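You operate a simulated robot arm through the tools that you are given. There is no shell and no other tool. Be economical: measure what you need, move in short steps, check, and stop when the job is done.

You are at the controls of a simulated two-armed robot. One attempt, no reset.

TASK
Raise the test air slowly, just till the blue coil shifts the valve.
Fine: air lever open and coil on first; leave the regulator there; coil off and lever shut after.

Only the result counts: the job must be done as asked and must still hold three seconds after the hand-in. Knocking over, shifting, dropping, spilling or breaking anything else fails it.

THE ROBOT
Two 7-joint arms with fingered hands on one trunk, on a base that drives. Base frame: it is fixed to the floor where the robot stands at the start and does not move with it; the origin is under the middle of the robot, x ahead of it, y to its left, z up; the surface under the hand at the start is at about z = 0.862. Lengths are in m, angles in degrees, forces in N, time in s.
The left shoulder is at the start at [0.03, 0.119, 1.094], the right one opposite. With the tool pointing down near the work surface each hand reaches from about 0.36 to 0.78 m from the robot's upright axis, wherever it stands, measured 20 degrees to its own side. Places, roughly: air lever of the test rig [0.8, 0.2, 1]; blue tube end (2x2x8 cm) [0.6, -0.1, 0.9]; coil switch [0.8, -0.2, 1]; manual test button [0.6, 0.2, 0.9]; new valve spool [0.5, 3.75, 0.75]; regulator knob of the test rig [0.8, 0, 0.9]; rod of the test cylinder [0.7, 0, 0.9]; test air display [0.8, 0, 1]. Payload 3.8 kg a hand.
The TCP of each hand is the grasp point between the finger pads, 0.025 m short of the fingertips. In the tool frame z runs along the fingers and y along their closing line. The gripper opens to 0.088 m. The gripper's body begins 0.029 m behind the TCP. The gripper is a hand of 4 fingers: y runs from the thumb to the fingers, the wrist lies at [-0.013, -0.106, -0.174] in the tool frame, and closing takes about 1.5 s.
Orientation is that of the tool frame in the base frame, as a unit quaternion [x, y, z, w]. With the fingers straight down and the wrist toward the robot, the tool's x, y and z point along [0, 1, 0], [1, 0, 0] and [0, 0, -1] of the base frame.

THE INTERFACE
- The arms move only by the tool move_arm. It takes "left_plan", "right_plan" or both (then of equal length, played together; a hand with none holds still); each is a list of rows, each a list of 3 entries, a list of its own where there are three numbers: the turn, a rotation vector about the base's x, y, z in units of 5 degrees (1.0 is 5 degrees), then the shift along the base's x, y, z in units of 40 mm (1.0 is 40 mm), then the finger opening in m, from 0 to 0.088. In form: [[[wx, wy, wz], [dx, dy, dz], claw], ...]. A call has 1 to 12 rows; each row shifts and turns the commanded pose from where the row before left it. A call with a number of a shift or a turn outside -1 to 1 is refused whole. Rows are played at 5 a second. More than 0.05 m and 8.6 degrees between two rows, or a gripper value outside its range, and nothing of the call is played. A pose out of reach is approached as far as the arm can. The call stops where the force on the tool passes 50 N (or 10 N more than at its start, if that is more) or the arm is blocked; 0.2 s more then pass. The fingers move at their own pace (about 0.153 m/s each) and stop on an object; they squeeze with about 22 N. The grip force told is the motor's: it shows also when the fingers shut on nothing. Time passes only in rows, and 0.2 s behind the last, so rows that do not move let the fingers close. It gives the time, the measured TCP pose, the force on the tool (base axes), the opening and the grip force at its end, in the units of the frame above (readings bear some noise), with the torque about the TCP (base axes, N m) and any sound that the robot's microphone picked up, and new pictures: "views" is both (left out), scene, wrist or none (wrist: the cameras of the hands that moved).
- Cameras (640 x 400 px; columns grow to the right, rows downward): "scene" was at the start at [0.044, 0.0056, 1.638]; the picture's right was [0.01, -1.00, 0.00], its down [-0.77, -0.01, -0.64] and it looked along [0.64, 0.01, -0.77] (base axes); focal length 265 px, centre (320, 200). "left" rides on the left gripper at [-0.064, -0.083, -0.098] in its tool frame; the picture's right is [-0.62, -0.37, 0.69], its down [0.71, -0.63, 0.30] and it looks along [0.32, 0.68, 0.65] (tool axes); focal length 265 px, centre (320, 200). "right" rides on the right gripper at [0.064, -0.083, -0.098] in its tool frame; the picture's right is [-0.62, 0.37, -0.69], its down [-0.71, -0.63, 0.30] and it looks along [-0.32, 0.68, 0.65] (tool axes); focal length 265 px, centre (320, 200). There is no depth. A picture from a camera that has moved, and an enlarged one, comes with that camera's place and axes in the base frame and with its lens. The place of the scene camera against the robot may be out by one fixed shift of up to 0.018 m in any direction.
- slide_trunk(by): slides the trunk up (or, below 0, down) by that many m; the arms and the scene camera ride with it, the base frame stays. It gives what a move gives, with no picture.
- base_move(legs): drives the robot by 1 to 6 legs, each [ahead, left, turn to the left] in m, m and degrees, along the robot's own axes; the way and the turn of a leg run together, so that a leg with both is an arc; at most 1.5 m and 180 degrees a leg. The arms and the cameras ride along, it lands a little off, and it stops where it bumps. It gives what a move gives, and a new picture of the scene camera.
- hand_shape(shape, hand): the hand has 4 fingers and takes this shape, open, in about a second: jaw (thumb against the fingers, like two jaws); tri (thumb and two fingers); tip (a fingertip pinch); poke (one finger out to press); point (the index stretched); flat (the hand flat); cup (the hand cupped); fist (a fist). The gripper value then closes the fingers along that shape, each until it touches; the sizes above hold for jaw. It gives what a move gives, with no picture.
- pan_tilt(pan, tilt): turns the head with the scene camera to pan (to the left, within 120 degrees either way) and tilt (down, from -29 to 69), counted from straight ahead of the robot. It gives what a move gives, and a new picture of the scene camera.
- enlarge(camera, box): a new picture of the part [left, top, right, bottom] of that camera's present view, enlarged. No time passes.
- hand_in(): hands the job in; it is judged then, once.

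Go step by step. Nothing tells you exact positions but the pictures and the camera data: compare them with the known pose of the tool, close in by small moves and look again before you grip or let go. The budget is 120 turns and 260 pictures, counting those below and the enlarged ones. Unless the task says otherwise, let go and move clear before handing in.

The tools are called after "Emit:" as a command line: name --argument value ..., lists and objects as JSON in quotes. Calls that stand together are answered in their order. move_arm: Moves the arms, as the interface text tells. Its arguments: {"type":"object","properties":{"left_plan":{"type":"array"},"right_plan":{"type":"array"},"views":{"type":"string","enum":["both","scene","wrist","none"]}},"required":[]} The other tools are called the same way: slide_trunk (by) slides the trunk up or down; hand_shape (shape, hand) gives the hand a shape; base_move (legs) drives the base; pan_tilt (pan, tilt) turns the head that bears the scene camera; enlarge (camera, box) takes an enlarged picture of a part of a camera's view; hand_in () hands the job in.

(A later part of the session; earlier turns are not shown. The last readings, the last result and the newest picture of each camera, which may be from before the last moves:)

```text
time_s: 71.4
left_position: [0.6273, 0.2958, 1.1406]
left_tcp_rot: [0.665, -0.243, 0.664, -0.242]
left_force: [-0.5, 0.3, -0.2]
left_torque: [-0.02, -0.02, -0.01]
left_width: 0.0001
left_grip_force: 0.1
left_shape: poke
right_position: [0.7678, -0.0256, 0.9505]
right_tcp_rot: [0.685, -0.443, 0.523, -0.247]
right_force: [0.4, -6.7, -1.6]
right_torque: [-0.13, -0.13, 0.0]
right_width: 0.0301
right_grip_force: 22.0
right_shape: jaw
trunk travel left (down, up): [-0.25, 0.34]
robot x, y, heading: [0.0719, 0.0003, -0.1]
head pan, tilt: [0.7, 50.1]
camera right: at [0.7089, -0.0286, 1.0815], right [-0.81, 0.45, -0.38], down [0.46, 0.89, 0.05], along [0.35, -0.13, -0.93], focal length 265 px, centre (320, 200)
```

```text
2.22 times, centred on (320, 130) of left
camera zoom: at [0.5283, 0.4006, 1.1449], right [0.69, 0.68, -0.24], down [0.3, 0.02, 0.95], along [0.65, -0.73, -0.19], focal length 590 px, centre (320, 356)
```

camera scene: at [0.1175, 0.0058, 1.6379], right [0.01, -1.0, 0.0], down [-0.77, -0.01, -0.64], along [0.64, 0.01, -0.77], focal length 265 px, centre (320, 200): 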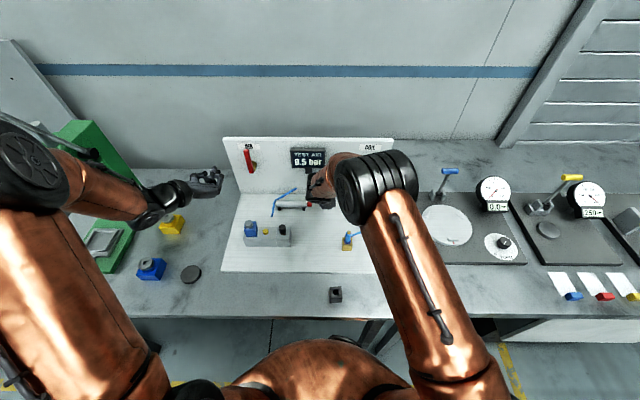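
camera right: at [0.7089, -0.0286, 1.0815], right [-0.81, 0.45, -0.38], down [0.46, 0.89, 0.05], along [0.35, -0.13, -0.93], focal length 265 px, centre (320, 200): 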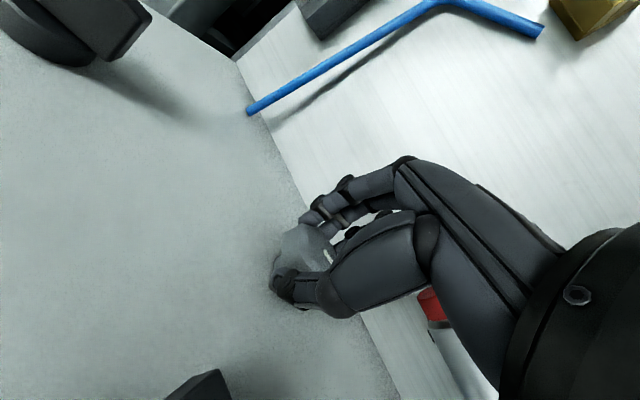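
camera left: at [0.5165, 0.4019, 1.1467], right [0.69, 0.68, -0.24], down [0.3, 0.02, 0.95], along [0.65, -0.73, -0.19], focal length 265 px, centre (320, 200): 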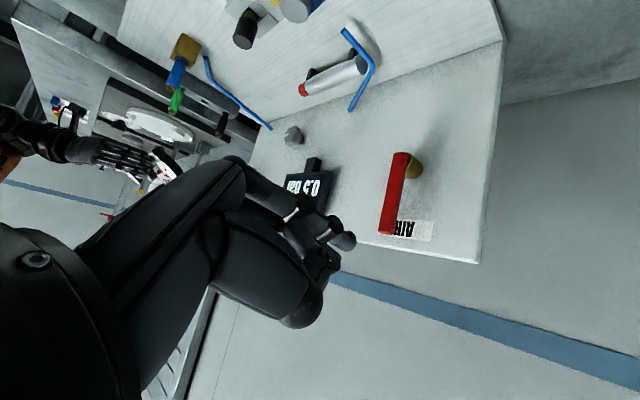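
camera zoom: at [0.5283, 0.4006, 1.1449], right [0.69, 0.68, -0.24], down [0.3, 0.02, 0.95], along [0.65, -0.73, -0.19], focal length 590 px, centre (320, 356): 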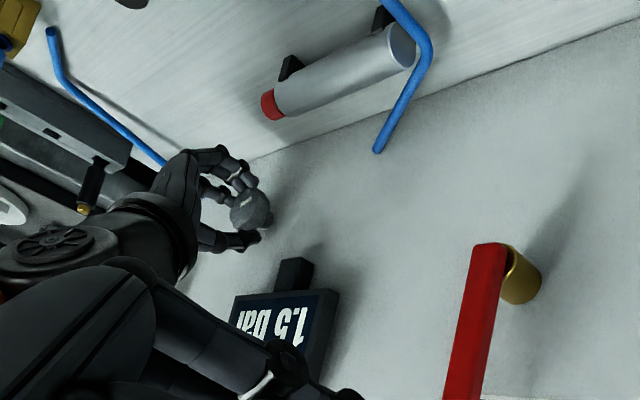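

Emit:
move_arm --right_plan '[[[0.5, 0, 0], [0, -0.02, 0], 0.03], [[0.5, 0, 0], [0, 0, 0], 0.03], [[0.5, 0, 0], [0, 0, 0], 0.03], [[0.5, 0, 0], [0, 0, 0], 0.03], [[0, 0, 0], [0, 0, 0], 0.03]]' --views "none"

Emit:
enlarge --camera "left" --box '[240, 40, 400, 220]'

Emit:
move_arm --right_plan '[[[0.5, 0, 0], [0, 0, 0], 0.03], [[0.5, 0, 0], [0, 0, 0], 0.03], [[0.5, 0, 0], [0, 0, 0], 0.03], [[0, 0, 0], [0, 0, 0], 0.03]]' --views "none"

Emit:
enlarge --camera "left" --box '[240, 40, 400, 220]'

```text
time_s: 72.6
left_position: [0.6273, 0.2964, 1.141]
left_tcp_rot: [0.665, -0.243, 0.663, -0.242]
left_force: [0.7, -0.2, 0.4]
left_torque: [0.01, -0.03, -0.01]
left_width: 0.0
left_grip_force: 0.0
left_shape: poke
right_position: [0.7678, -0.0267, 0.9491]
right_tcp_rot: [0.66, -0.488, 0.483, -0.305]
right_force: [1.0, -8.7, -3.8]
right_torque: [-0.13, -0.1, -0.09]
right_width: 0.0302
right_grip_force: 22.0
right_shape: jaw
trunk travel left (down, up): [-0.25, 0.34]
robot x, y, heading: [0.0699, -0.0024, 0.0]
head pan, tilt: [0.7, 50.1]
```

```text
2.22 times, centred on (320, 130) of left
camera zoom: at [0.5285, 0.4004, 1.1449], right [0.69, 0.68, -0.24], down [0.31, 0.02, 0.95], along [0.65, -0.73, -0.19], focal length 590 px, centre (320, 356)
```

zoom: 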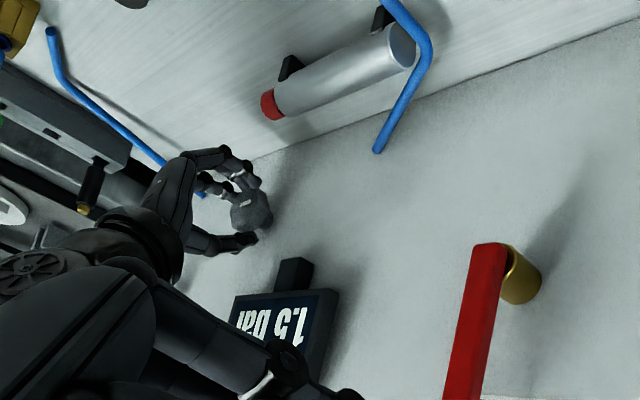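

```text
time_s: 73.6
left_position: [0.6276, 0.2955, 1.1409]
left_tcp_rot: [0.664, -0.243, 0.664, -0.242]
left_force: [0.5, 0.2, 0.0]
left_torque: [-0.01, 0.03, -0.02]
left_width: 0.0
left_grip_force: 0.1
left_shape: poke
right_position: [0.7683, -0.0267, 0.947]
right_tcp_rot: [0.639, -0.518, 0.45, -0.348]
right_force: [1.3, -11.9, -4.6]
right_torque: [-0.28, -0.08, -0.13]
right_width: 0.0301
right_grip_force: 22.0
right_shape: jaw
trunk travel left (down, up): [-0.25, 0.34]
robot x, y, heading: [0.0707, 0.0001, -0.0]
head pan, tilt: [0.7, 50.1]
```

```text
2.22 times, centred on (320, 130) of left
camera zoom: at [0.5286, 0.4, 1.145], right [0.69, 0.68, -0.24], down [0.31, 0.02, 0.95], along [0.65, -0.73, -0.19], focal length 590 px, centre (320, 356)
```

zoom: 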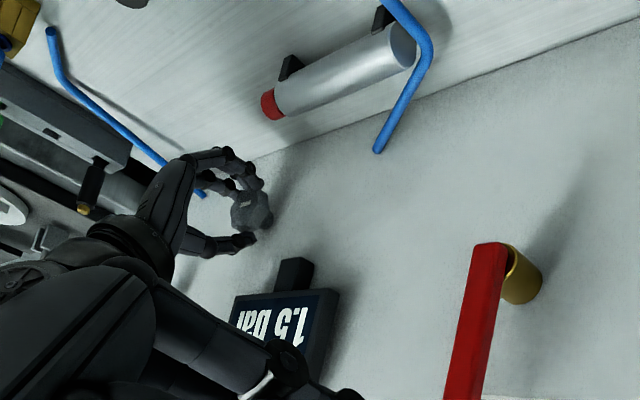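

Emit:
move_arm --right_plan '[[[0.5, 0, 0], [0, -0.05, -0.03], 0.03], [[0.5, 0, 0], [0, 0, 0], 0.03], [[0.5, 0, 0], [0, 0, 0], 0.03], [[0, 0, 0], [0, 0, 0], 0.03]]' --views "wrist"

Emit:
enlarge --camera "left" --box '[240, 40, 400, 220]'

Emit:
enlarge --camera "right" --box '[240, 170, 368, 320]'

```text
time_s: 74.6
left_position: [0.627, 0.2944, 1.1421]
left_tcp_rot: [0.665, -0.243, 0.664, -0.242]
left_force: [-0.3, 0.1, 0.5]
left_torque: [0.03, -0.02, 0.0]
left_width: 0.0002
left_grip_force: 0.1
left_shape: poke
right_position: [0.7677, -0.0288, 0.948]
right_tcp_rot: [0.615, -0.546, 0.415, -0.39]
right_force: [2.6, -13.2, 1.3]
right_torque: [-0.41, -0.19, -0.14]
right_width: 0.0303
right_grip_force: 21.5
right_shape: jaw
trunk travel left (down, up): [-0.25, 0.34]
robot x, y, heading: [0.069, -0.0002, -0.2]
head pan, tilt: [0.7, 50.1]
camera right: at [0.7086, -0.0875, 1.0665], right [-0.81, 0.56, -0.15], down [0.46, 0.78, 0.42], along [0.36, 0.27, -0.89], focal length 265 px, centre (320, 200)
```

right: 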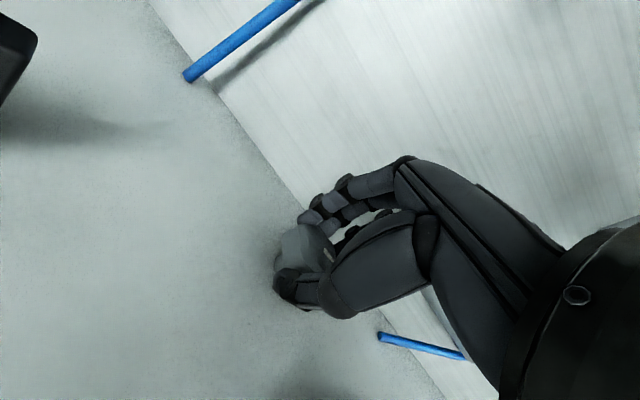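

```text
2.22 times, centred on (320, 130) of left
camera zoom: at [0.5284, 0.3998, 1.1452], right [0.69, 0.68, -0.24], down [0.31, 0.02, 0.95], along [0.65, -0.73, -0.19], focal length 590 px, centre (320, 356)
```

zoom: 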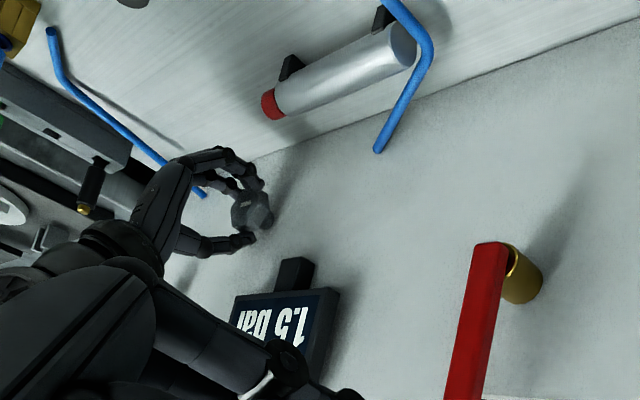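

```text
2.67 times, centred on (304, 245) of right
camera zoom: at [0.7086, -0.0875, 1.0665], right [-0.81, 0.56, -0.15], down [0.46, 0.78, 0.42], along [0.36, 0.27, -0.89], focal length 708 px, centre (363, 80)
```

zoom: 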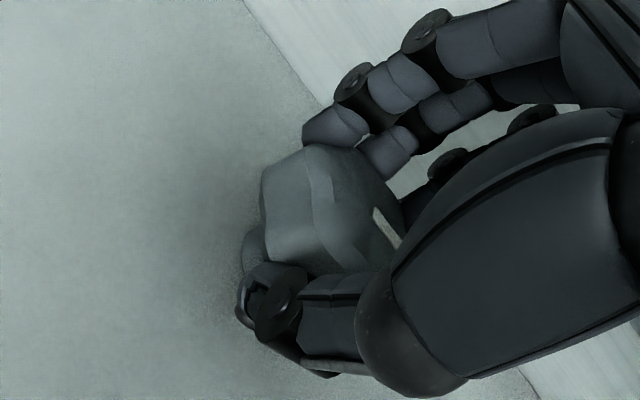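

Knob is at about 180° and not slipping. Continuing.

Emit:
move_arm --right_plan '[[[0.5, 0, 0], [0, -0.03, 0.02], 0.03], [[0.5, 0, 0], [0, -0.02, 0], 0.03], [[0.5, 0, 0], [0, 0, 0], 0.03], [[0, 0, 0], [0, 0, 0], 0.03]]' --views "none"

Emit:
enlarge --camera "left" --box '[240, 40, 400, 220]'

```text
time_s: 75.6
left_position: [0.6274, 0.2951, 1.1414]
left_tcp_rot: [0.665, -0.243, 0.663, -0.242]
left_force: [-0.7, -0.6, -0.2]
left_torque: [-0.01, -0.02, -0.02]
left_width: 0.0001
left_grip_force: 0.0
left_shape: poke
right_position: [0.7668, -0.0307, 0.947]
right_tcp_rot: [0.587, -0.573, 0.379, -0.428]
right_force: [4.1, -14.3, -1.3]
right_torque: [-0.46, -0.13, -0.16]
right_width: 0.0299
right_grip_force: 21.9
right_shape: jaw
trunk travel left (down, up): [-0.25, 0.34]
robot x, y, heading: [0.0675, 0.0025, -0.3]
head pan, tilt: [0.7, 50.1]
```

```text
2.22 times, centred on (320, 130) of left
camera zoom: at [0.5287, 0.3999, 1.145], right [0.69, 0.68, -0.24], down [0.31, 0.02, 0.95], along [0.65, -0.73, -0.19], focal length 590 px, centre (320, 356)
```

zoom: 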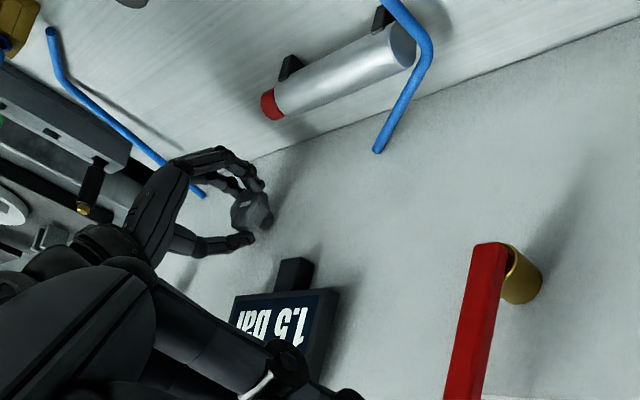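

Emit:
enlarge --camera "right" --box '[240, 170, 368, 320]'

```text
2.67 times, centred on (304, 245) of right
camera zoom: at [0.7088, -0.104, 1.0574], right [-0.81, 0.58, -0.08], down [0.46, 0.72, 0.52], along [0.35, 0.38, -0.85], focal length 708 px, centre (363, 80)
```

zoom: 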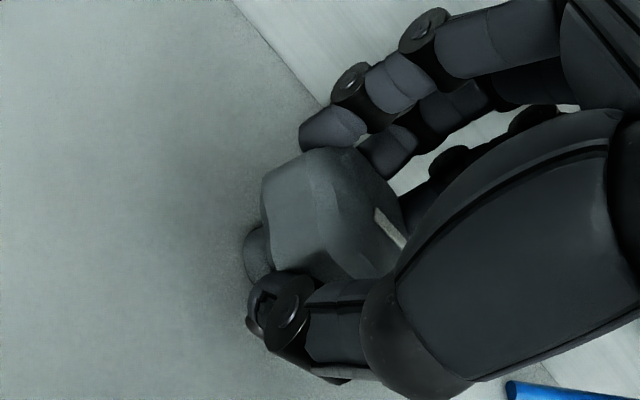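

The hand has drifted off the knob's centre. I'll regrip, centred.

Emit:
move_arm --right_plan '[[[0, 0, 0], [0, 0, 0], 0.07], [[0, 0, 0], [0, 0, 0], 0.07], [[0, 0, 0], [-0.6, 0.05, 0.15], 0.07], [[-0.7, 0, 0], [-0.7, 0.12, 0.2], 0.07], [[-1, 0, 0], [0, 0, 0], 0.07], [[-1, 0, 0], [0, 0, 0], 0.07], [[-1, 0, 0], [0, 0, 0], 0.07], [[-1, 0, 0], [0, 0, 0], 0.07], [[-1, 0, 0], [0, 0, 0], 0.07], [[-1, 0, 0], [0, 0, 0], 0.07], [[-1, 0, 0], [0, 0, 0], 0.07], [[0, 0, 0], [0, 0, 0], 0.07]]' --views "wrist"

Emit:
enlarge --camera "left" --box '[240, 40, 400, 220]'

```text
time_s: 78.2
left_position: [0.6272, 0.2968, 1.1411]
left_tcp_rot: [0.664, -0.242, 0.665, -0.241]
left_force: [-0.7, 0.6, -0.4]
left_torque: [0.03, -0.02, -0.02]
left_width: 0.0001
left_grip_force: 0.0
left_shape: poke
right_position: [0.714, -0.0221, 0.9624]
right_tcp_rot: [0.696, -0.415, 0.547, -0.21]
right_force: [0.4, 0.1, -0.4]
right_torque: [0.0, 0.01, 0.01]
right_width: 0.0695
right_grip_force: 0.1
right_shape: jaw
trunk travel left (down, up): [-0.25, 0.34]
robot x, y, heading: [0.0668, -0.0007, -0.2]
head pan, tilt: [0.7, 50.1]
camera right: at [0.6561, -0.011, 1.0944], right [-0.81, 0.4, -0.42], down [0.46, 0.89, -0.04], along [0.36, -0.23, -0.91], focal length 265 px, centre (320, 200)
```

right: 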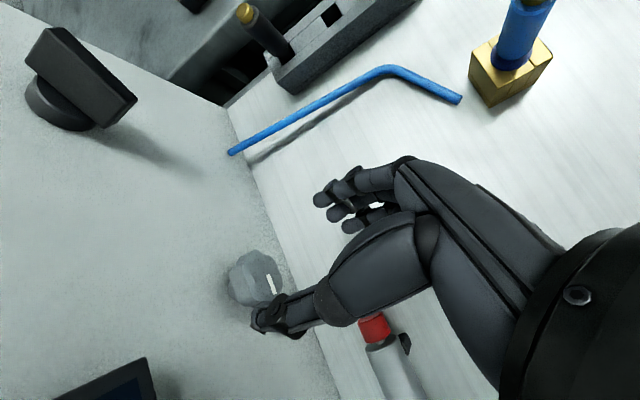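

```text
2.22 times, centred on (320, 130) of left
camera zoom: at [0.5279, 0.4013, 1.1448], right [0.69, 0.68, -0.24], down [0.3, 0.02, 0.95], along [0.65, -0.73, -0.19], focal length 590 px, centre (320, 356)
```

zoom: 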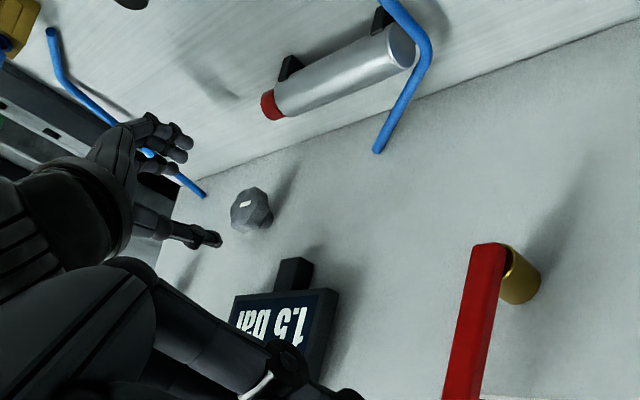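

Emit:
move_arm --right_plan '[[[0, 0, 0], [0.45, -0.01, -0.14], 0.07], [[0, 0, 0], [0.45, -0.01, -0.14], 0.07], [[0, 0, 0], [0.43, -0.02, -0.14], 0.07], [[0, 0, 0], [0, 0, 0], 0.05], [[0, 0, 0], [0, 0, 0], 0.03], [[0, 0, 0], [0, 0, 0], 0.03], [[0, 0, 0], [0, 0, 0], 0.03]]' --views "none"

Emit:
move_arm --right_plan '[[[0.5, 0, 0], [0, 0, 0], 0.03], [[0.5, 0, 0], [0, 0, 0], 0.03], [[0, 0, 0], [0, 0, 0], 0.03]]' --views "wrist"

Emit:
enlarge --camera "left" --box '[240, 40, 400, 220]'

```text
time_s: 79.8
left_position: [0.6261, 0.297, 1.1412]
left_tcp_rot: [0.664, -0.243, 0.665, -0.241]
left_force: [-0.4, 0.2, 0.4]
left_torque: [0.03, 0.01, -0.04]
left_width: 0.0
left_grip_force: 0.1
left_shape: poke
right_position: [0.7672, -0.0225, 0.9478]
right_tcp_rot: [0.696, -0.414, 0.546, -0.212]
right_force: [2.8, -0.3, 3.6]
right_torque: [-0.01, -0.21, 0.1]
right_width: 0.0324
right_grip_force: 21.9
right_shape: jaw
trunk travel left (down, up): [-0.25, 0.34]
robot x, y, heading: [0.072, -0.0, -0.0]
head pan, tilt: [0.7, 50.1]
```

```text
time_s: 80.6
left_position: [0.6255, 0.2959, 1.1407]
left_tcp_rot: [0.664, -0.242, 0.665, -0.241]
left_force: [-0.2, 0.3, -0.8]
left_torque: [-0.03, -0.01, 0.03]
left_width: 0.0001
left_grip_force: 0.1
left_shape: poke
right_position: [0.7693, -0.0254, 0.946]
right_tcp_rot: [0.686, -0.439, 0.528, -0.242]
right_force: [2.3, -3.4, 8.3]
right_torque: [-0.15, -0.28, 0.05]
right_width: 0.0323
right_grip_force: 22.3
right_shape: jaw
trunk travel left (down, up): [-0.25, 0.34]
robot x, y, heading: [0.0708, 0.0007, -0.3]
head pan, tilt: [0.7, 50.1]
camera right: at [0.7095, -0.0249, 1.0791], right [-0.81, 0.44, -0.39], down [0.46, 0.89, 0.04], along [0.36, -0.15, -0.92], focal length 265 px, centre (320, 200)
```

right: 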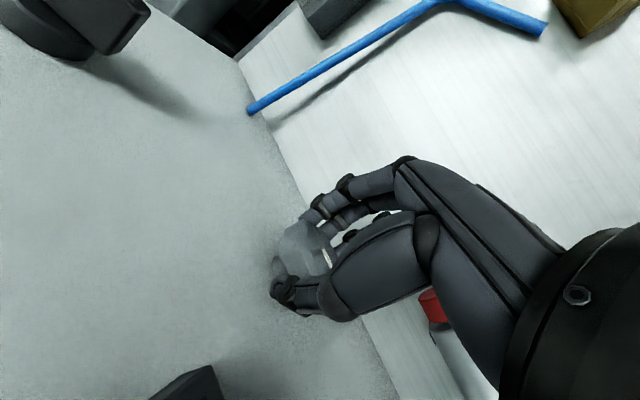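

```text
2.22 times, centred on (320, 130) of left
camera zoom: at [0.5274, 0.4011, 1.1451], right [0.69, 0.68, -0.24], down [0.3, 0.02, 0.95], along [0.65, -0.73, -0.19], focal length 590 px, centre (320, 356)
```

zoom: 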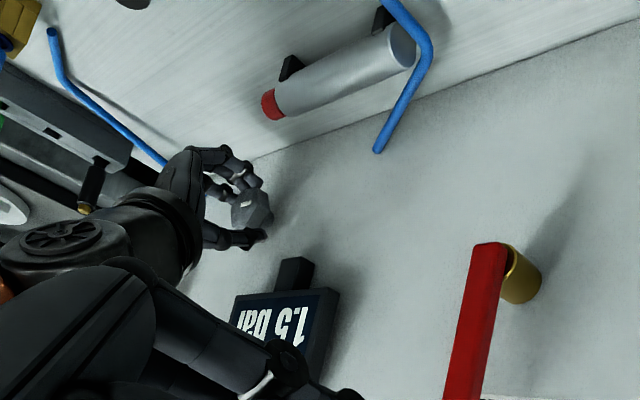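

Emit:
move_arm --right_plan '[[[0.5, 0, 0], [0, 0, 0.03], 0.03], [[0.5, 0, 0], [0, 0, 0], 0.03], [[0.5, 0, 0], [0, 0, 0], 0.03], [[0, 0, 0], [0, 0, 0], 0.03]]' --views "none"

Emit:
enlarge --camera "left" --box '[240, 40, 400, 220]'

```text
time_s: 81.6
left_position: [0.6262, 0.2965, 1.1409]
left_tcp_rot: [0.664, -0.243, 0.664, -0.243]
left_force: [-0.8, 1.1, -0.3]
left_torque: [0.04, -0.01, 0.01]
left_width: 0.0
left_grip_force: 0.0
left_shape: poke
right_position: [0.7687, -0.0259, 0.9473]
right_tcp_rot: [0.669, -0.472, 0.498, -0.285]
right_force: [3.6, -7.6, 5.4]
right_torque: [-0.3, -0.24, 0.02]
right_width: 0.0317
right_grip_force: 22.2
right_shape: jaw
trunk travel left (down, up): [-0.25, 0.34]
robot x, y, heading: [0.069, -0.0043, -0.2]
head pan, tilt: [0.7, 50.1]
```

```text
2.22 times, centred on (320, 130) of left
camera zoom: at [0.5278, 0.4006, 1.1451], right [0.69, 0.68, -0.24], down [0.3, 0.02, 0.95], along [0.65, -0.73, -0.19], focal length 590 px, centre (320, 356)
```

zoom: 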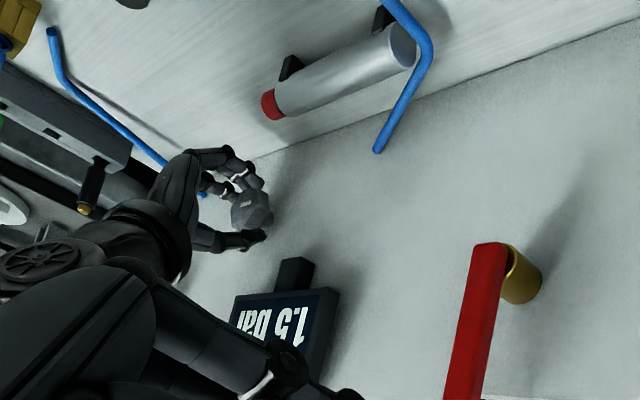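

Emit:
move_arm --right_plan '[[[0.5, 0, 0], [-0.05, 0, 0.02], 0.03], [[0.5, 0, 0], [0, 0, 0], 0.03], [[0.5, 0, 0], [0, 0, 0], 0.03], [[0, 0, 0], [0, 0, 0], 0.03]]' --views "none"

Emit:
enlarge --camera "left" --box '[240, 40, 400, 220]'

Emit:
enlarge --camera "right" --box '[240, 170, 368, 320]'

```text
time_s: 82.6
left_position: [0.6284, 0.2937, 1.1401]
left_tcp_rot: [0.664, -0.243, 0.664, -0.242]
left_force: [-0.4, -0.6, 0.0]
left_torque: [0.02, -0.02, 0.01]
left_width: 0.0001
left_grip_force: 0.1
left_shape: poke
right_position: [0.7681, -0.0267, 0.9469]
right_tcp_rot: [0.649, -0.505, 0.466, -0.328]
right_force: [9.8, -12.9, 1.5]
right_torque: [-0.47, -0.16, -0.16]
right_width: 0.0309
right_grip_force: 21.9
right_shape: jaw
trunk travel left (down, up): [-0.25, 0.34]
robot x, y, heading: [0.0677, -0.0018, 0.1]
head pan, tilt: [0.7, 50.1]
```

```text
2.22 times, centred on (320, 130) of left
camera zoom: at [0.5292, 0.3999, 1.1448], right [0.69, 0.68, -0.24], down [0.31, 0.02, 0.95], along [0.65, -0.73, -0.19], focal length 590 px, centre (320, 356)
```

zoom: 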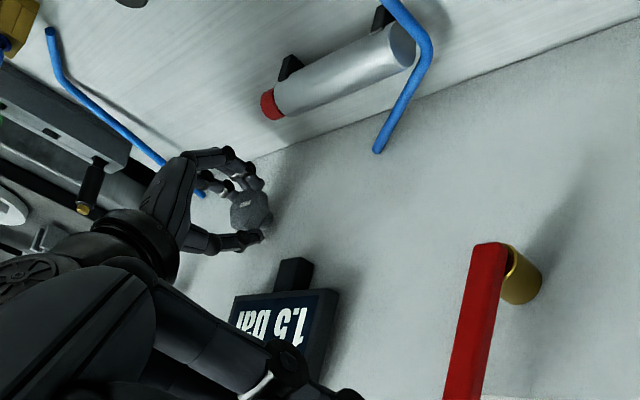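

```text
2.67 times, centred on (304, 245) of right
camera zoom: at [0.7092, -0.0609, 1.0749], right [-0.81, 0.52, -0.26], down [0.46, 0.85, 0.26], along [0.35, 0.09, -0.93], focal length 708 px, centre (363, 80)
```

zoom: 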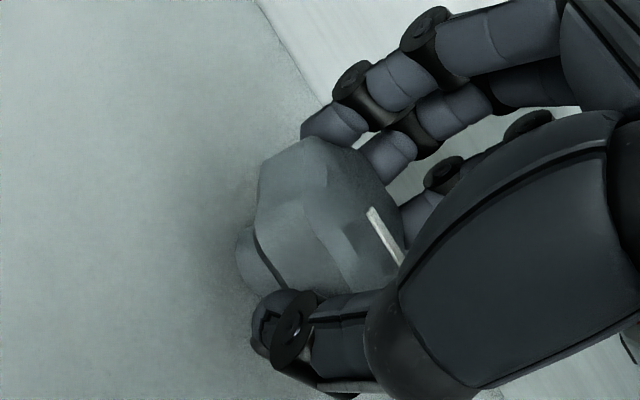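

Torque rises here while the mark stays near 180°, so the knob looks to be against something. I'll release, withdraw and inspect the whole rig closely.

Emit:
move_arm --right_plan '[[[0, 0, 0], [0, 0, 0], 0.07], [[0, 0, 0], [0, 0, 0], 0.07], [[0, 0, 0], [-0.6, 0.05, 0.15], 0.07], [[0, 0, 0], [-0.9, 0, 0.4], 0.07], [[0, 0, 0], [-0.9, -0.4, 0.6], 0.07], [[0, 0, 0], [-0.9, -0.8, 0.6], 0.07], [[0, 0, 0], [-0.5, -1, 0.6], 0.07], [[0, 0, 0], [-0.3, -1, 0.6], 0.07], [[0, 0, 0], [0, -1, 0.3], 0.07], [[0, 0, 0], [0, -1, 0.3], 0.07]]' --views "both"

Emit:
enlarge --camera "scene" --box '[225, 130, 405, 242]'

Emit:
enlarge --camera "scene" --box '[225, 205, 305, 255]'

Emit:
enlarge --camera "left" --box '[220, 20, 480, 250]'

```text
refused: row 6 steps farther than a row can; nothing moved
```

```text
3.56 times, centred on (315, 186) of scene
camera zoom: at [0.1155, 0.0036, 1.6379], right [0.01, -1.0, 0.0], down [-0.77, -0.01, -0.64], along [0.64, 0.01, -0.77], focal length 941 px, centre (338, 250)
```

zoom: 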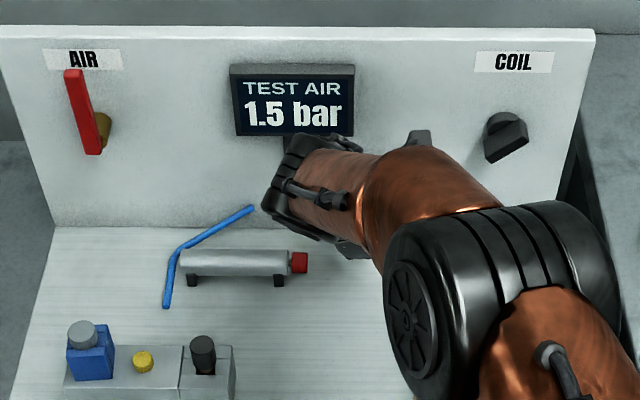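

```text
8.00 times, centred on (265, 230) of scene
camera zoom: at [0.1155, 0.0036, 1.6379], right [0.01, -1.0, 0.0], down [-0.77, -0.01, -0.64], along [0.64, 0.01, -0.77], focal length 2118 px, centre (760, -40)
```

zoom: 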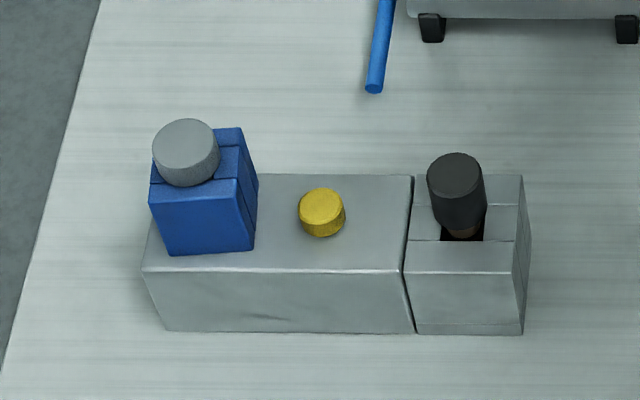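

```text
1.74 times, centred on (350, 135) of left
camera zoom: at [0.5292, 0.3999, 1.1448], right [0.69, 0.68, -0.24], down [0.31, 0.02, 0.95], along [0.65, -0.73, -0.19], focal length 462 px, centre (268, 313)
```

zoom: 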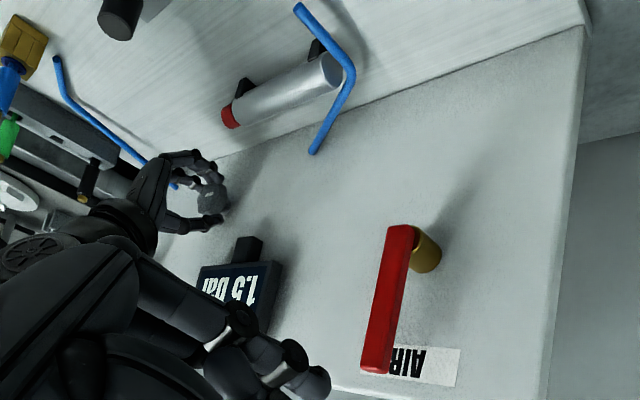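

I now suspect the coil switch isn't fully over: at the end my finger was pushing right at its pivot. So the pressure may be past the shift point with the coil off. I'll wind the regulator back down first, then set the coil properly.

Emit:
move_arm --right_plan '[[[0, 0, 0], [0, 0, 0], 0.07], [[0, 0, 0], [0, 0, 0], 0.07], [[0, 0, 0], [-0.6, 0.05, 0.15], 0.07], [[1, 0, 0], [-0.7, 0.05, 0.2], 0.07], [[1, 0, 0], [0, 0, 0], 0.07], [[1, 0, 0], [0, 0, 0], 0.07], [[1, 0, 0], [0, 0, 0], 0.07], [[1, 0, 0], [0, 0, 0], 0.07], [[1, 0, 0], [0, 0, 0], 0.07], [[1, 0, 0], [0, 0, 0], 0.07], [[1, 0, 0], [0, 0, 0], 0.07], [[1, 0, 0], [0, 0, 0], 0.07]]' --views "wrist"

Emit:
enlarge --camera "scene" --box '[225, 130, 405, 242]'

```text
time_s: 85.2
left_position: [0.6269, 0.2965, 1.1409]
left_tcp_rot: [0.665, -0.243, 0.665, -0.241]
left_force: [0.2, -0.1, -0.5]
left_torque: [-0.01, 0.01, 0.0]
left_width: 0.0
left_grip_force: 0.1
left_shape: poke
right_position: [0.7152, -0.019, 0.9625]
right_tcp_rot: [-0.473, 0.644, -0.237, 0.552]
right_force: [-0.5, 0.5, 0.5]
right_torque: [-0.01, -0.01, -0.03]
right_width: 0.0696
right_grip_force: 0.1
right_shape: jaw
trunk travel left (down, up): [-0.25, 0.34]
robot x, y, heading: [0.0694, -0.0037, 0.2]
head pan, tilt: [0.7, 50.1]
camera right: at [0.656, -0.1342, 1.0278], right [-0.81, 0.55, 0.19], down [0.46, 0.41, 0.78], along [0.35, 0.73, -0.59], focal length 265 px, centre (320, 200)
```

right: 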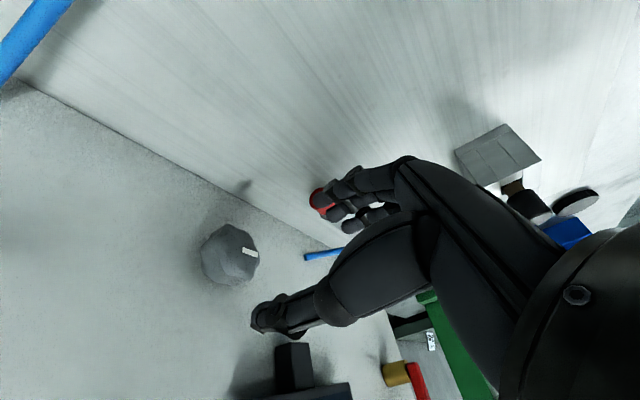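

```text
3.56 times, centred on (315, 186) of scene
camera zoom: at [0.114, 0.0052, 1.638], right [0.01, -1.0, 0.0], down [-0.77, -0.01, -0.64], along [0.64, 0.01, -0.77], focal length 941 px, centre (338, 250)
```

zoom: 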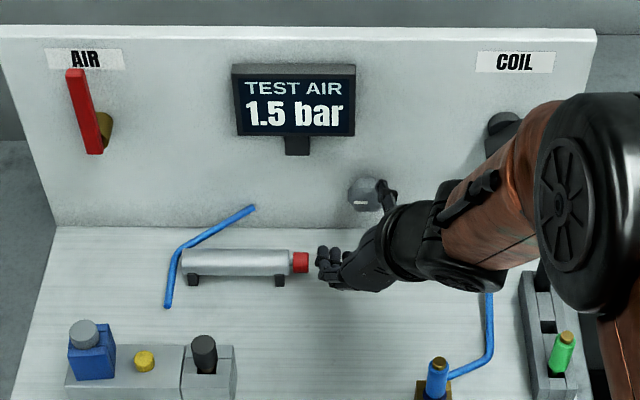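

Emit:
move_arm --right_plan '[[[0, 0, 0], [0.45, -0.04, -0.13], 0.07], [[0, 0, 0], [0.45, -0.04, -0.13], 0.07], [[0, 0, 0], [0.4, -0.03, -0.13], 0.07], [[0, 0, 0], [0, 0, 0], 0.05], [[0, 0, 0], [0, 0, 0], 0.03], [[0, 0, 0], [0, 0, 0], 0.03], [[0, 0, 0], [0, 0, 0], 0.03]]' --views "wrist"

Emit:
move_arm --right_plan '[[[-0.8, 0, 0], [0, 0, 0], 0.03], [[-0.8, 0, 0], [0, 0, 0], 0.03], [[-0.8, 0, 0], [0, 0, 0], 0.03], [[-0.8, 0, 0], [0, 0, 0], 0.03], [[-0.8, 0, 0], [0, 0, 0], 0.03], [[-0.8, 0, 0], [0, 0, 0], 0.03], [[-0.8, 0, 0], [0, 0, 0], 0.03], [[-0.8, 0, 0], [0, 0, 0], 0.03], [[0, 0, 0], [0, 0, 0], 0.03]]' --views "wrist"

Emit:
enlarge --camera "left" --box '[240, 40, 400, 220]'

```text
time_s: 86.8
left_position: [0.6277, 0.2967, 1.1415]
left_tcp_rot: [0.664, -0.242, 0.665, -0.241]
left_force: [-1.0, 0.2, -0.5]
left_torque: [0.03, 0.01, 0.0]
left_width: 0.0
left_grip_force: 0.1
left_shape: poke
right_position: [0.766, -0.026, 0.9468]
right_tcp_rot: [-0.474, 0.643, -0.238, 0.552]
right_force: [2.2, -1.1, 1.8]
right_torque: [-0.02, -0.22, -0.08]
right_width: 0.0325
right_grip_force: 22.2
right_shape: jaw
trunk travel left (down, up): [-0.25, 0.34]
robot x, y, heading: [0.0674, 0.0029, -0.2]
head pan, tilt: [0.7, 50.1]
camera right: at [0.7081, -0.1392, 1.0114], right [-0.81, 0.55, 0.19], down [0.46, 0.41, 0.78], along [0.36, 0.72, -0.59], focal length 265 px, centre (320, 200)
```

right: 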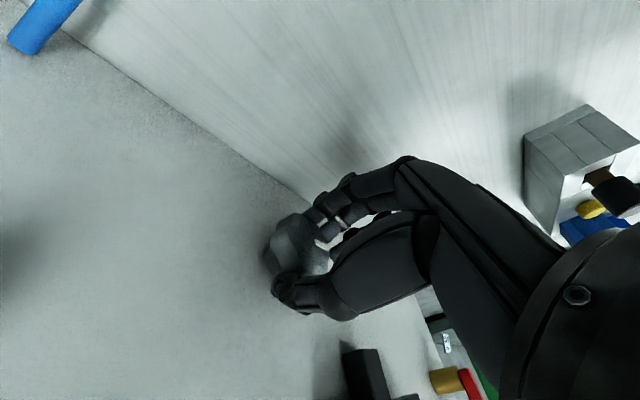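

```text
time_s: 88.8
left_position: [0.628, 0.2979, 1.1401]
left_tcp_rot: [0.665, -0.242, 0.664, -0.241]
left_force: [-0.3, -0.1, -0.2]
left_torque: [0.03, -0.01, 0.01]
left_width: 0.0
left_grip_force: 0.0
left_shape: poke
right_position: [0.7664, -0.0224, 0.9462]
right_tcp_rot: [0.609, -0.552, 0.405, -0.4]
right_force: [5.0, 6.9, 3.7]
right_torque: [0.08, -0.31, 0.11]
right_width: 0.0317
right_grip_force: 22.1
right_shape: jaw
trunk travel left (down, up): [-0.25, 0.34]
robot x, y, heading: [0.0717, -0.0028, 0.1]
head pan, tilt: [0.7, 50.1]
camera right: at [0.7081, -0.085, 1.0626], right [-0.81, 0.57, -0.13], down [0.46, 0.77, 0.44], along [0.35, 0.3, -0.89], focal length 265 px, centre (320, 200)
```

right: 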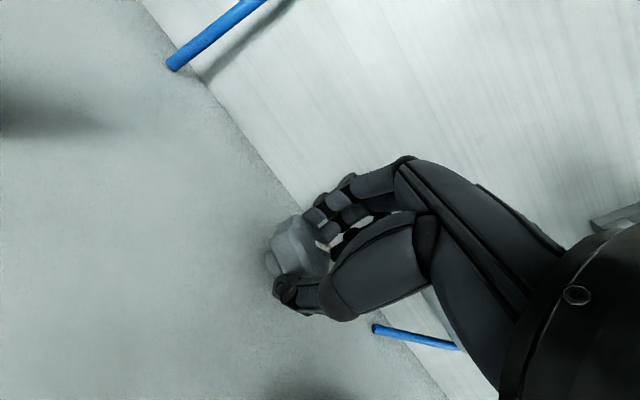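

```text
2.22 times, centred on (320, 130) of left
camera zoom: at [0.5279, 0.4023, 1.1444], right [0.69, 0.68, -0.24], down [0.3, 0.02, 0.95], along [0.65, -0.73, -0.19], focal length 590 px, centre (320, 356)
```

zoom: 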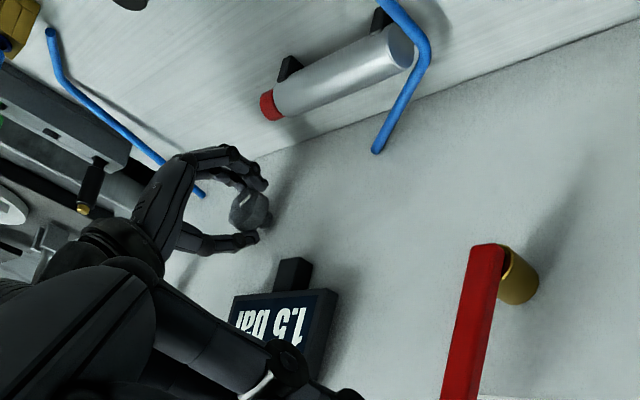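

Emit:
move_arm --right_plan '[[[-0.8, 0, 0], [0, 0.02, 0], 0.03], [[-0.8, 0, 0], [0, 0.02, 0], 0.03], [[-0.8, 0, 0], [0, 0, 0], 0.03], [[-0.8, 0, 0], [0, 0, 0], 0.03], [[-0.8, 0, 0], [0, 0, 0], 0.03], [[-0.8, 0, 0], [0, 0, 0], 0.03], [[-0.8, 0, 0], [0, 0, 0], 0.03], [[-0.8, 0, 0], [0, 0, 0], 0.03], [[-0.8, 0, 0], [0, 0, 0], 0.03], [[0, 0, 0], [0, 0, 0], 0.03]]' --views "none"

Emit:
enlarge --camera "left" --box '[240, 40, 400, 220]'

Emit:
move_arm --right_plan '[[[0, 0, 0], [0, 0, 0], 0.07], [[0, 0, 0], [0, 0, 0], 0.07], [[0, 0, 0], [-0.6, 0, 0.15], 0.07], [[1, 0, 0], [-0.7, 0, 0.2], 0.07], [[1, 0, 0], [0, 0, 0], 0.07], [[1, 0, 0], [0, 0, 0], 0.07], [[1, 0, 0], [0, 0, 0], 0.07], [[1, 0, 0], [0, 0, 0], 0.07], [[1, 0, 0], [0, 0, 0], 0.07], [[1, 0, 0], [0, 0, 0], 0.07], [[1, 0, 0], [0, 0, 0], 0.07], [[1, 0, 0], [0, 0, 0], 0.07]]' --views "none"

Emit:
move_arm --right_plan '[[[1, 0, 0], [0, 0, 0], 0.07], [[1, 0, 0], [0, 0, 0], 0.07], [[1, 0, 0], [0, 0, 0], 0.07], [[1, 0, 0], [0, 0, 0], 0.07], [[0, 0, 0], [0, 0, 0], 0.07]]' --views "wrist"

```text
time_s: 91.0
left_position: [0.6278, 0.2979, 1.1401]
left_tcp_rot: [0.665, -0.242, 0.665, -0.241]
left_force: [-0.2, -0.4, 1.0]
left_torque: [-0.02, 0.02, -0.01]
left_width: 0.0001
left_grip_force: 0.1
left_shape: poke
right_position: [0.7668, -0.021, 0.946]
right_tcp_rot: [0.702, -0.399, 0.557, -0.191]
right_force: [4.4, 11.8, -2.8]
right_torque: [0.11, -0.13, 0.27]
right_width: 0.0314
right_grip_force: 22.3
right_shape: jaw
trunk travel left (down, up): [-0.25, 0.34]
robot x, y, heading: [0.0682, -0.0008, 0.5]
head pan, tilt: [0.7, 50.1]
```

```text
2.22 times, centred on (320, 130) of left
camera zoom: at [0.5286, 0.4031, 1.1438], right [0.69, 0.68, -0.24], down [0.31, 0.02, 0.95], along [0.65, -0.73, -0.19], focal length 590 px, centre (320, 356)
```

zoom: 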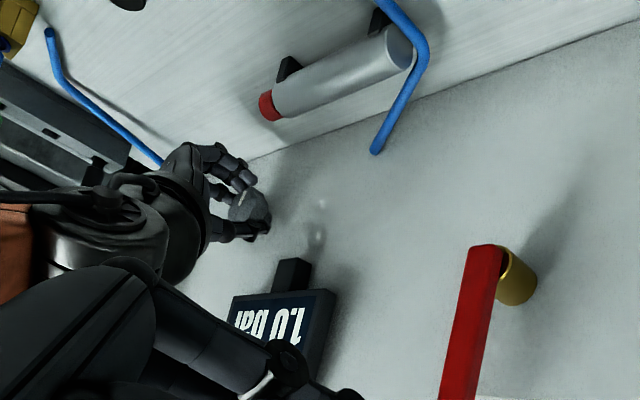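

```text
time_s: 93.6
left_position: [0.6267, 0.2961, 1.1403]
left_tcp_rot: [0.663, -0.244, 0.665, -0.242]
left_force: [0.4, -0.1, 0.0]
left_torque: [-0.01, 0.03, -0.02]
left_width: 0.0002
left_grip_force: 0.1
left_shape: poke
right_position: [0.7164, -0.0227, 0.9603]
right_tcp_rot: [-0.574, 0.584, -0.361, 0.447]
right_force: [0.7, -0.2, -0.5]
right_torque: [0.03, -0.01, 0.01]
right_width: 0.0696
right_grip_force: 0.2
right_shape: jaw
trunk travel left (down, up): [-0.25, 0.34]
robot x, y, heading: [0.0699, 0.0036, -0.0]
head pan, tilt: [0.7, 50.1]
```

```text
time_s: 94.8
left_position: [0.6275, 0.2972, 1.1402]
left_tcp_rot: [0.664, -0.243, 0.664, -0.241]
left_force: [-0.3, -0.1, -0.7]
left_torque: [-0.01, -0.01, 0.01]
left_width: 0.0001
left_grip_force: 0.1
left_shape: poke
right_position: [0.7143, -0.0222, 0.961]
right_tcp_rot: [-0.488, 0.637, -0.255, 0.539]
right_force: [0.1, -0.4, 0.2]
right_torque: [-0.02, -0.05, -0.04]
right_width: 0.0695
right_grip_force: 0.1
right_shape: jaw
trunk travel left (down, up): [-0.25, 0.34]
robot x, y, heading: [0.0737, -0.0029, -0.3]
head pan, tilt: [0.7, 50.1]
camera right: at [0.6556, -0.1332, 1.0327], right [-0.81, 0.56, 0.16], down [0.46, 0.45, 0.76], along [0.36, 0.69, -0.63], focal length 265 px, centre (320, 200)
```

right: 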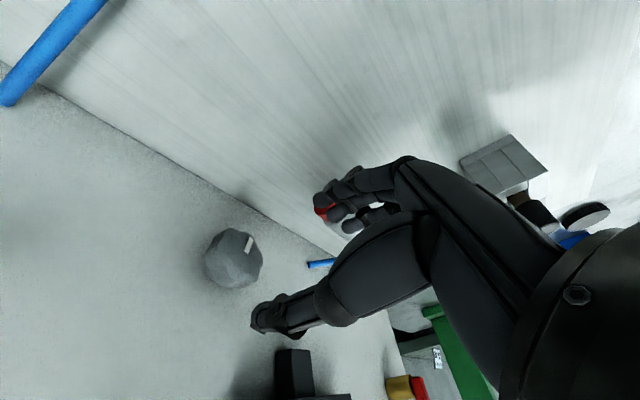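

Emit:
move_arm --right_plan '[[[0, 0, 0], [0.45, -0.02, -0.12], 0.07], [[0, 0, 0], [0.45, -0.02, -0.12], 0.07], [[0, 0, 0], [0.42, -0.02, -0.12], 0.07], [[0, 0, 0], [0, 0, 0], 0.05], [[0, 0, 0], [0, 0, 0], 0.03], [[0, 0, 0], [0, 0, 0], 0.03], [[0, 0, 0], [0, 0, 0], 0.03]]' --views "none"

Emit:
move_arm --right_plan '[[[-0.8, 0, 0], [0, 0, 0], 0.03], [[-0.8, 0, 0], [0, 0, 0], 0.03], [[-0.8, 0, 0], [0, 0.01, 0], 0.03], [[-0.8, 0, 0], [0, 0.01, 0], 0.03], [[-0.8, 0, 0], [0, 0.01, 0], 0.03], [[-0.8, 0, 0], [0, 0.01, 0], 0.03], [[-0.8, 0, 0], [0, 0, 0], 0.03], [[-0.8, 0, 0], [0, 0, 0], 0.03], [[-0.8, 0, 0], [0, 0, 0], 0.03], [[-0.8, 0, 0], [0, 0, 0], 0.03], [[-0.8, 0, 0], [0, 0, 0], 0.03], [[0, 0, 0], [0, 0, 0], 0.03]]' --views "wrist"

Emit:
enlarge --camera "left" --box '[240, 40, 400, 220]'

```text
time_s: 96.4
left_position: [0.6274, 0.2956, 1.141]
left_tcp_rot: [0.664, -0.242, 0.665, -0.241]
left_force: [0.1, -0.5, -0.4]
left_torque: [-0.02, -0.01, -0.01]
left_width: 0.0
left_grip_force: 0.1
left_shape: poke
right_position: [0.7675, -0.0248, 0.947]
right_tcp_rot: [-0.488, 0.637, -0.255, 0.54]
right_force: [1.4, -1.8, 1.3]
right_torque: [0.0, -0.2, -0.13]
right_width: 0.0335
right_grip_force: 22.2
right_shape: jaw
trunk travel left (down, up): [-0.25, 0.34]
robot x, y, heading: [0.0676, 0.0007, -0.2]
head pan, tilt: [0.7, 50.1]
```

```text
time_s: 99.0
left_position: [0.6256, 0.2975, 1.141]
left_tcp_rot: [0.664, -0.243, 0.665, -0.241]
left_force: [-0.3, -0.2, -0.2]
left_torque: [0.02, 0.03, -0.01]
left_width: 0.0
left_grip_force: 0.2
left_shape: poke
right_position: [0.7677, -0.0225, 0.9468]
right_tcp_rot: [0.654, -0.495, 0.475, -0.318]
right_force: [4.1, 6.6, 5.2]
right_torque: [0.13, -0.3, 0.16]
right_width: 0.0327
right_grip_force: 22.1
right_shape: jaw
trunk travel left (down, up): [-0.25, 0.34]
robot x, y, heading: [0.0676, 0.002, -0.4]
head pan, tilt: [0.7, 50.1]
camera right: at [0.7079, -0.052, 1.0753], right [-0.81, 0.51, -0.28], down [0.46, 0.86, 0.23], along [0.36, 0.06, -0.93], focal length 265 px, centre (320, 200)
```

right: 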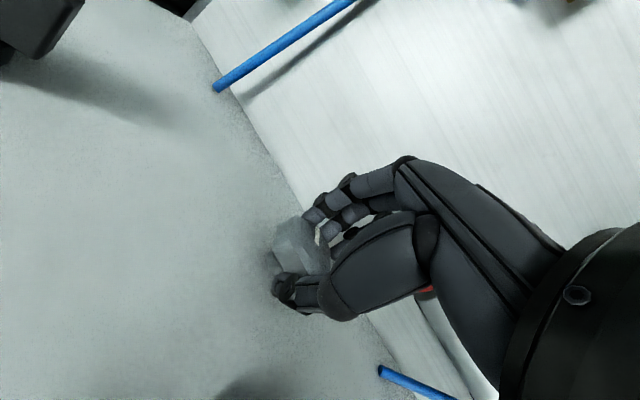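

```text
2.22 times, centred on (320, 130) of left
camera zoom: at [0.5278, 0.4024, 1.1445], right [0.69, 0.68, -0.24], down [0.3, 0.02, 0.95], along [0.65, -0.73, -0.19], focal length 590 px, centre (320, 356)
```

zoom: 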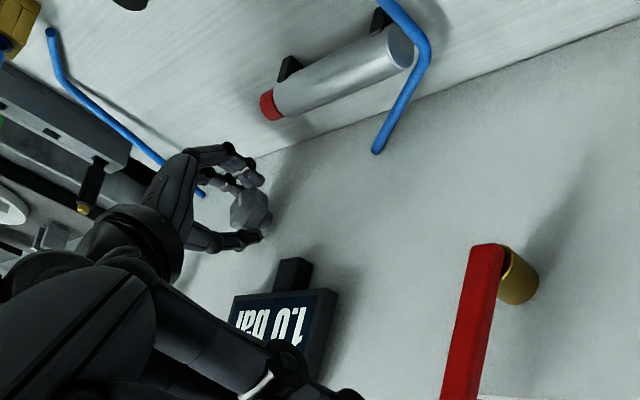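

Emit:
move_arm --right_plan '[[[-0.8, 0, 0], [0, 0.01, 0], 0.03], [[-0.8, 0, 0], [0, 0.01, 0], 0.03], [[-0.8, 0, 0], [0, 0.01, 0], 0.03], [[-0.8, 0, 0], [0, 0, 0], 0.03], [[-0.8, 0, 0], [0, 0, 0], 0.03], [[-0.8, 0, 0], [0, 0, 0], 0.03], [[-0.8, 0, 0], [0, 0, 0], 0.03], [[0, 0, 0], [0, 0, 0], 0.03]]' --views "none"

Emit:
enlarge --camera "left" --box '[240, 40, 400, 220]'

Emit:
move_arm --right_plan '[[[0, 0, 0], [0, 0, 0], 0.07], [[0, 0, 0], [0, 0, 0], 0.07], [[0, 0, 0], [-0.6, 0, 0.15], 0.07], [[1, 0, 0], [-0.7, 0, 0.2], 0.07], [[1, 0, 0], [0, 0, 0], 0.07], [[1, 0, 0], [0, 0, 0], 0.07], [[1, 0, 0], [0, 0, 0], 0.07], [[1, 0, 0], [0, 0, 0], 0.07], [[1, 0, 0], [0, 0, 0], 0.07], [[1, 0, 0], [0, 0, 0], 0.07], [[1, 0, 0], [0, 0, 0], 0.07], [[1, 0, 0], [0, 0, 0], 0.07]]' --views "wrist"

```text
time_s: 100.8
left_position: [0.6255, 0.2982, 1.1423]
left_tcp_rot: [0.664, -0.242, 0.665, -0.241]
left_force: [-0.3, 0.2, -0.5]
left_torque: [0.01, 0.0, -0.04]
left_width: 0.0001
left_grip_force: 0.1
left_shape: poke
right_position: [0.7582, -0.0289, 0.9504]
right_tcp_rot: [0.71, -0.366, 0.583, -0.147]
right_force: [2.1, 4.6, 11.9]
right_torque: [0.05, -0.31, 0.09]
right_width: 0.0273
right_grip_force: 21.8
right_shape: jaw
right hand out of reach, approached as far as the arm can: row 6, 7
trunk travel left (down, up): [-0.25, 0.34]
robot x, y, heading: [0.0699, 0.001, -0.2]
head pan, tilt: [0.7, 50.1]
```

```text
2.22 times, centred on (320, 130) of left
camera zoom: at [0.5279, 0.4022, 1.1446], right [0.69, 0.68, -0.24], down [0.3, 0.02, 0.95], along [0.65, -0.73, -0.19], focal length 590 px, centre (320, 356)
```

zoom: 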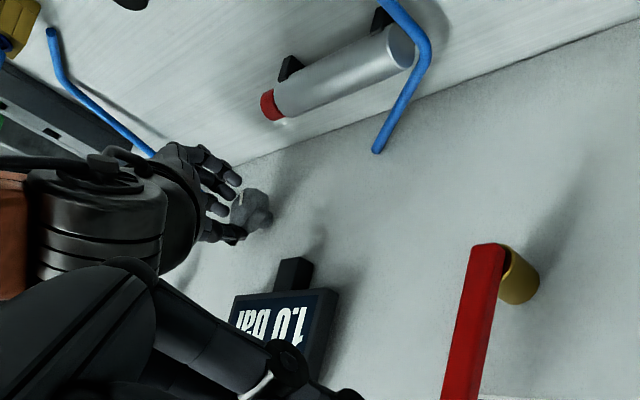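

```text
time_s: 103.4
left_position: [0.6267, 0.2946, 1.1414]
left_tcp_rot: [0.664, -0.243, 0.665, -0.242]
left_force: [-0.5, -0.2, -0.7]
left_torque: [0.0, -0.03, 0.05]
left_width: 0.0
left_grip_force: 0.1
left_shape: poke
right_position: [0.7064, -0.0276, 0.9618]
right_tcp_rot: [0.6, -0.561, 0.396, -0.411]
right_force: [0.4, -0.3, 0.2]
right_torque: [0.0, 0.0, 0.02]
right_width: 0.0699
right_grip_force: 0.0
right_shape: jaw
trunk travel left (down, up): [-0.25, 0.34]
robot x, y, heading: [0.0676, -0.0015, 0.0]
head pan, tilt: [0.7, 50.1]
camera right: at [0.6474, -0.0949, 1.0765], right [-0.81, 0.57, -0.11], down [0.46, 0.75, 0.47], along [0.36, 0.33, -0.87], focal length 265 px, centre (320, 200)
```

right: 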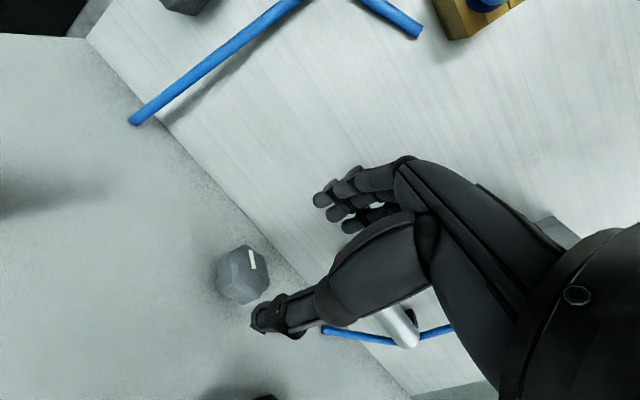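

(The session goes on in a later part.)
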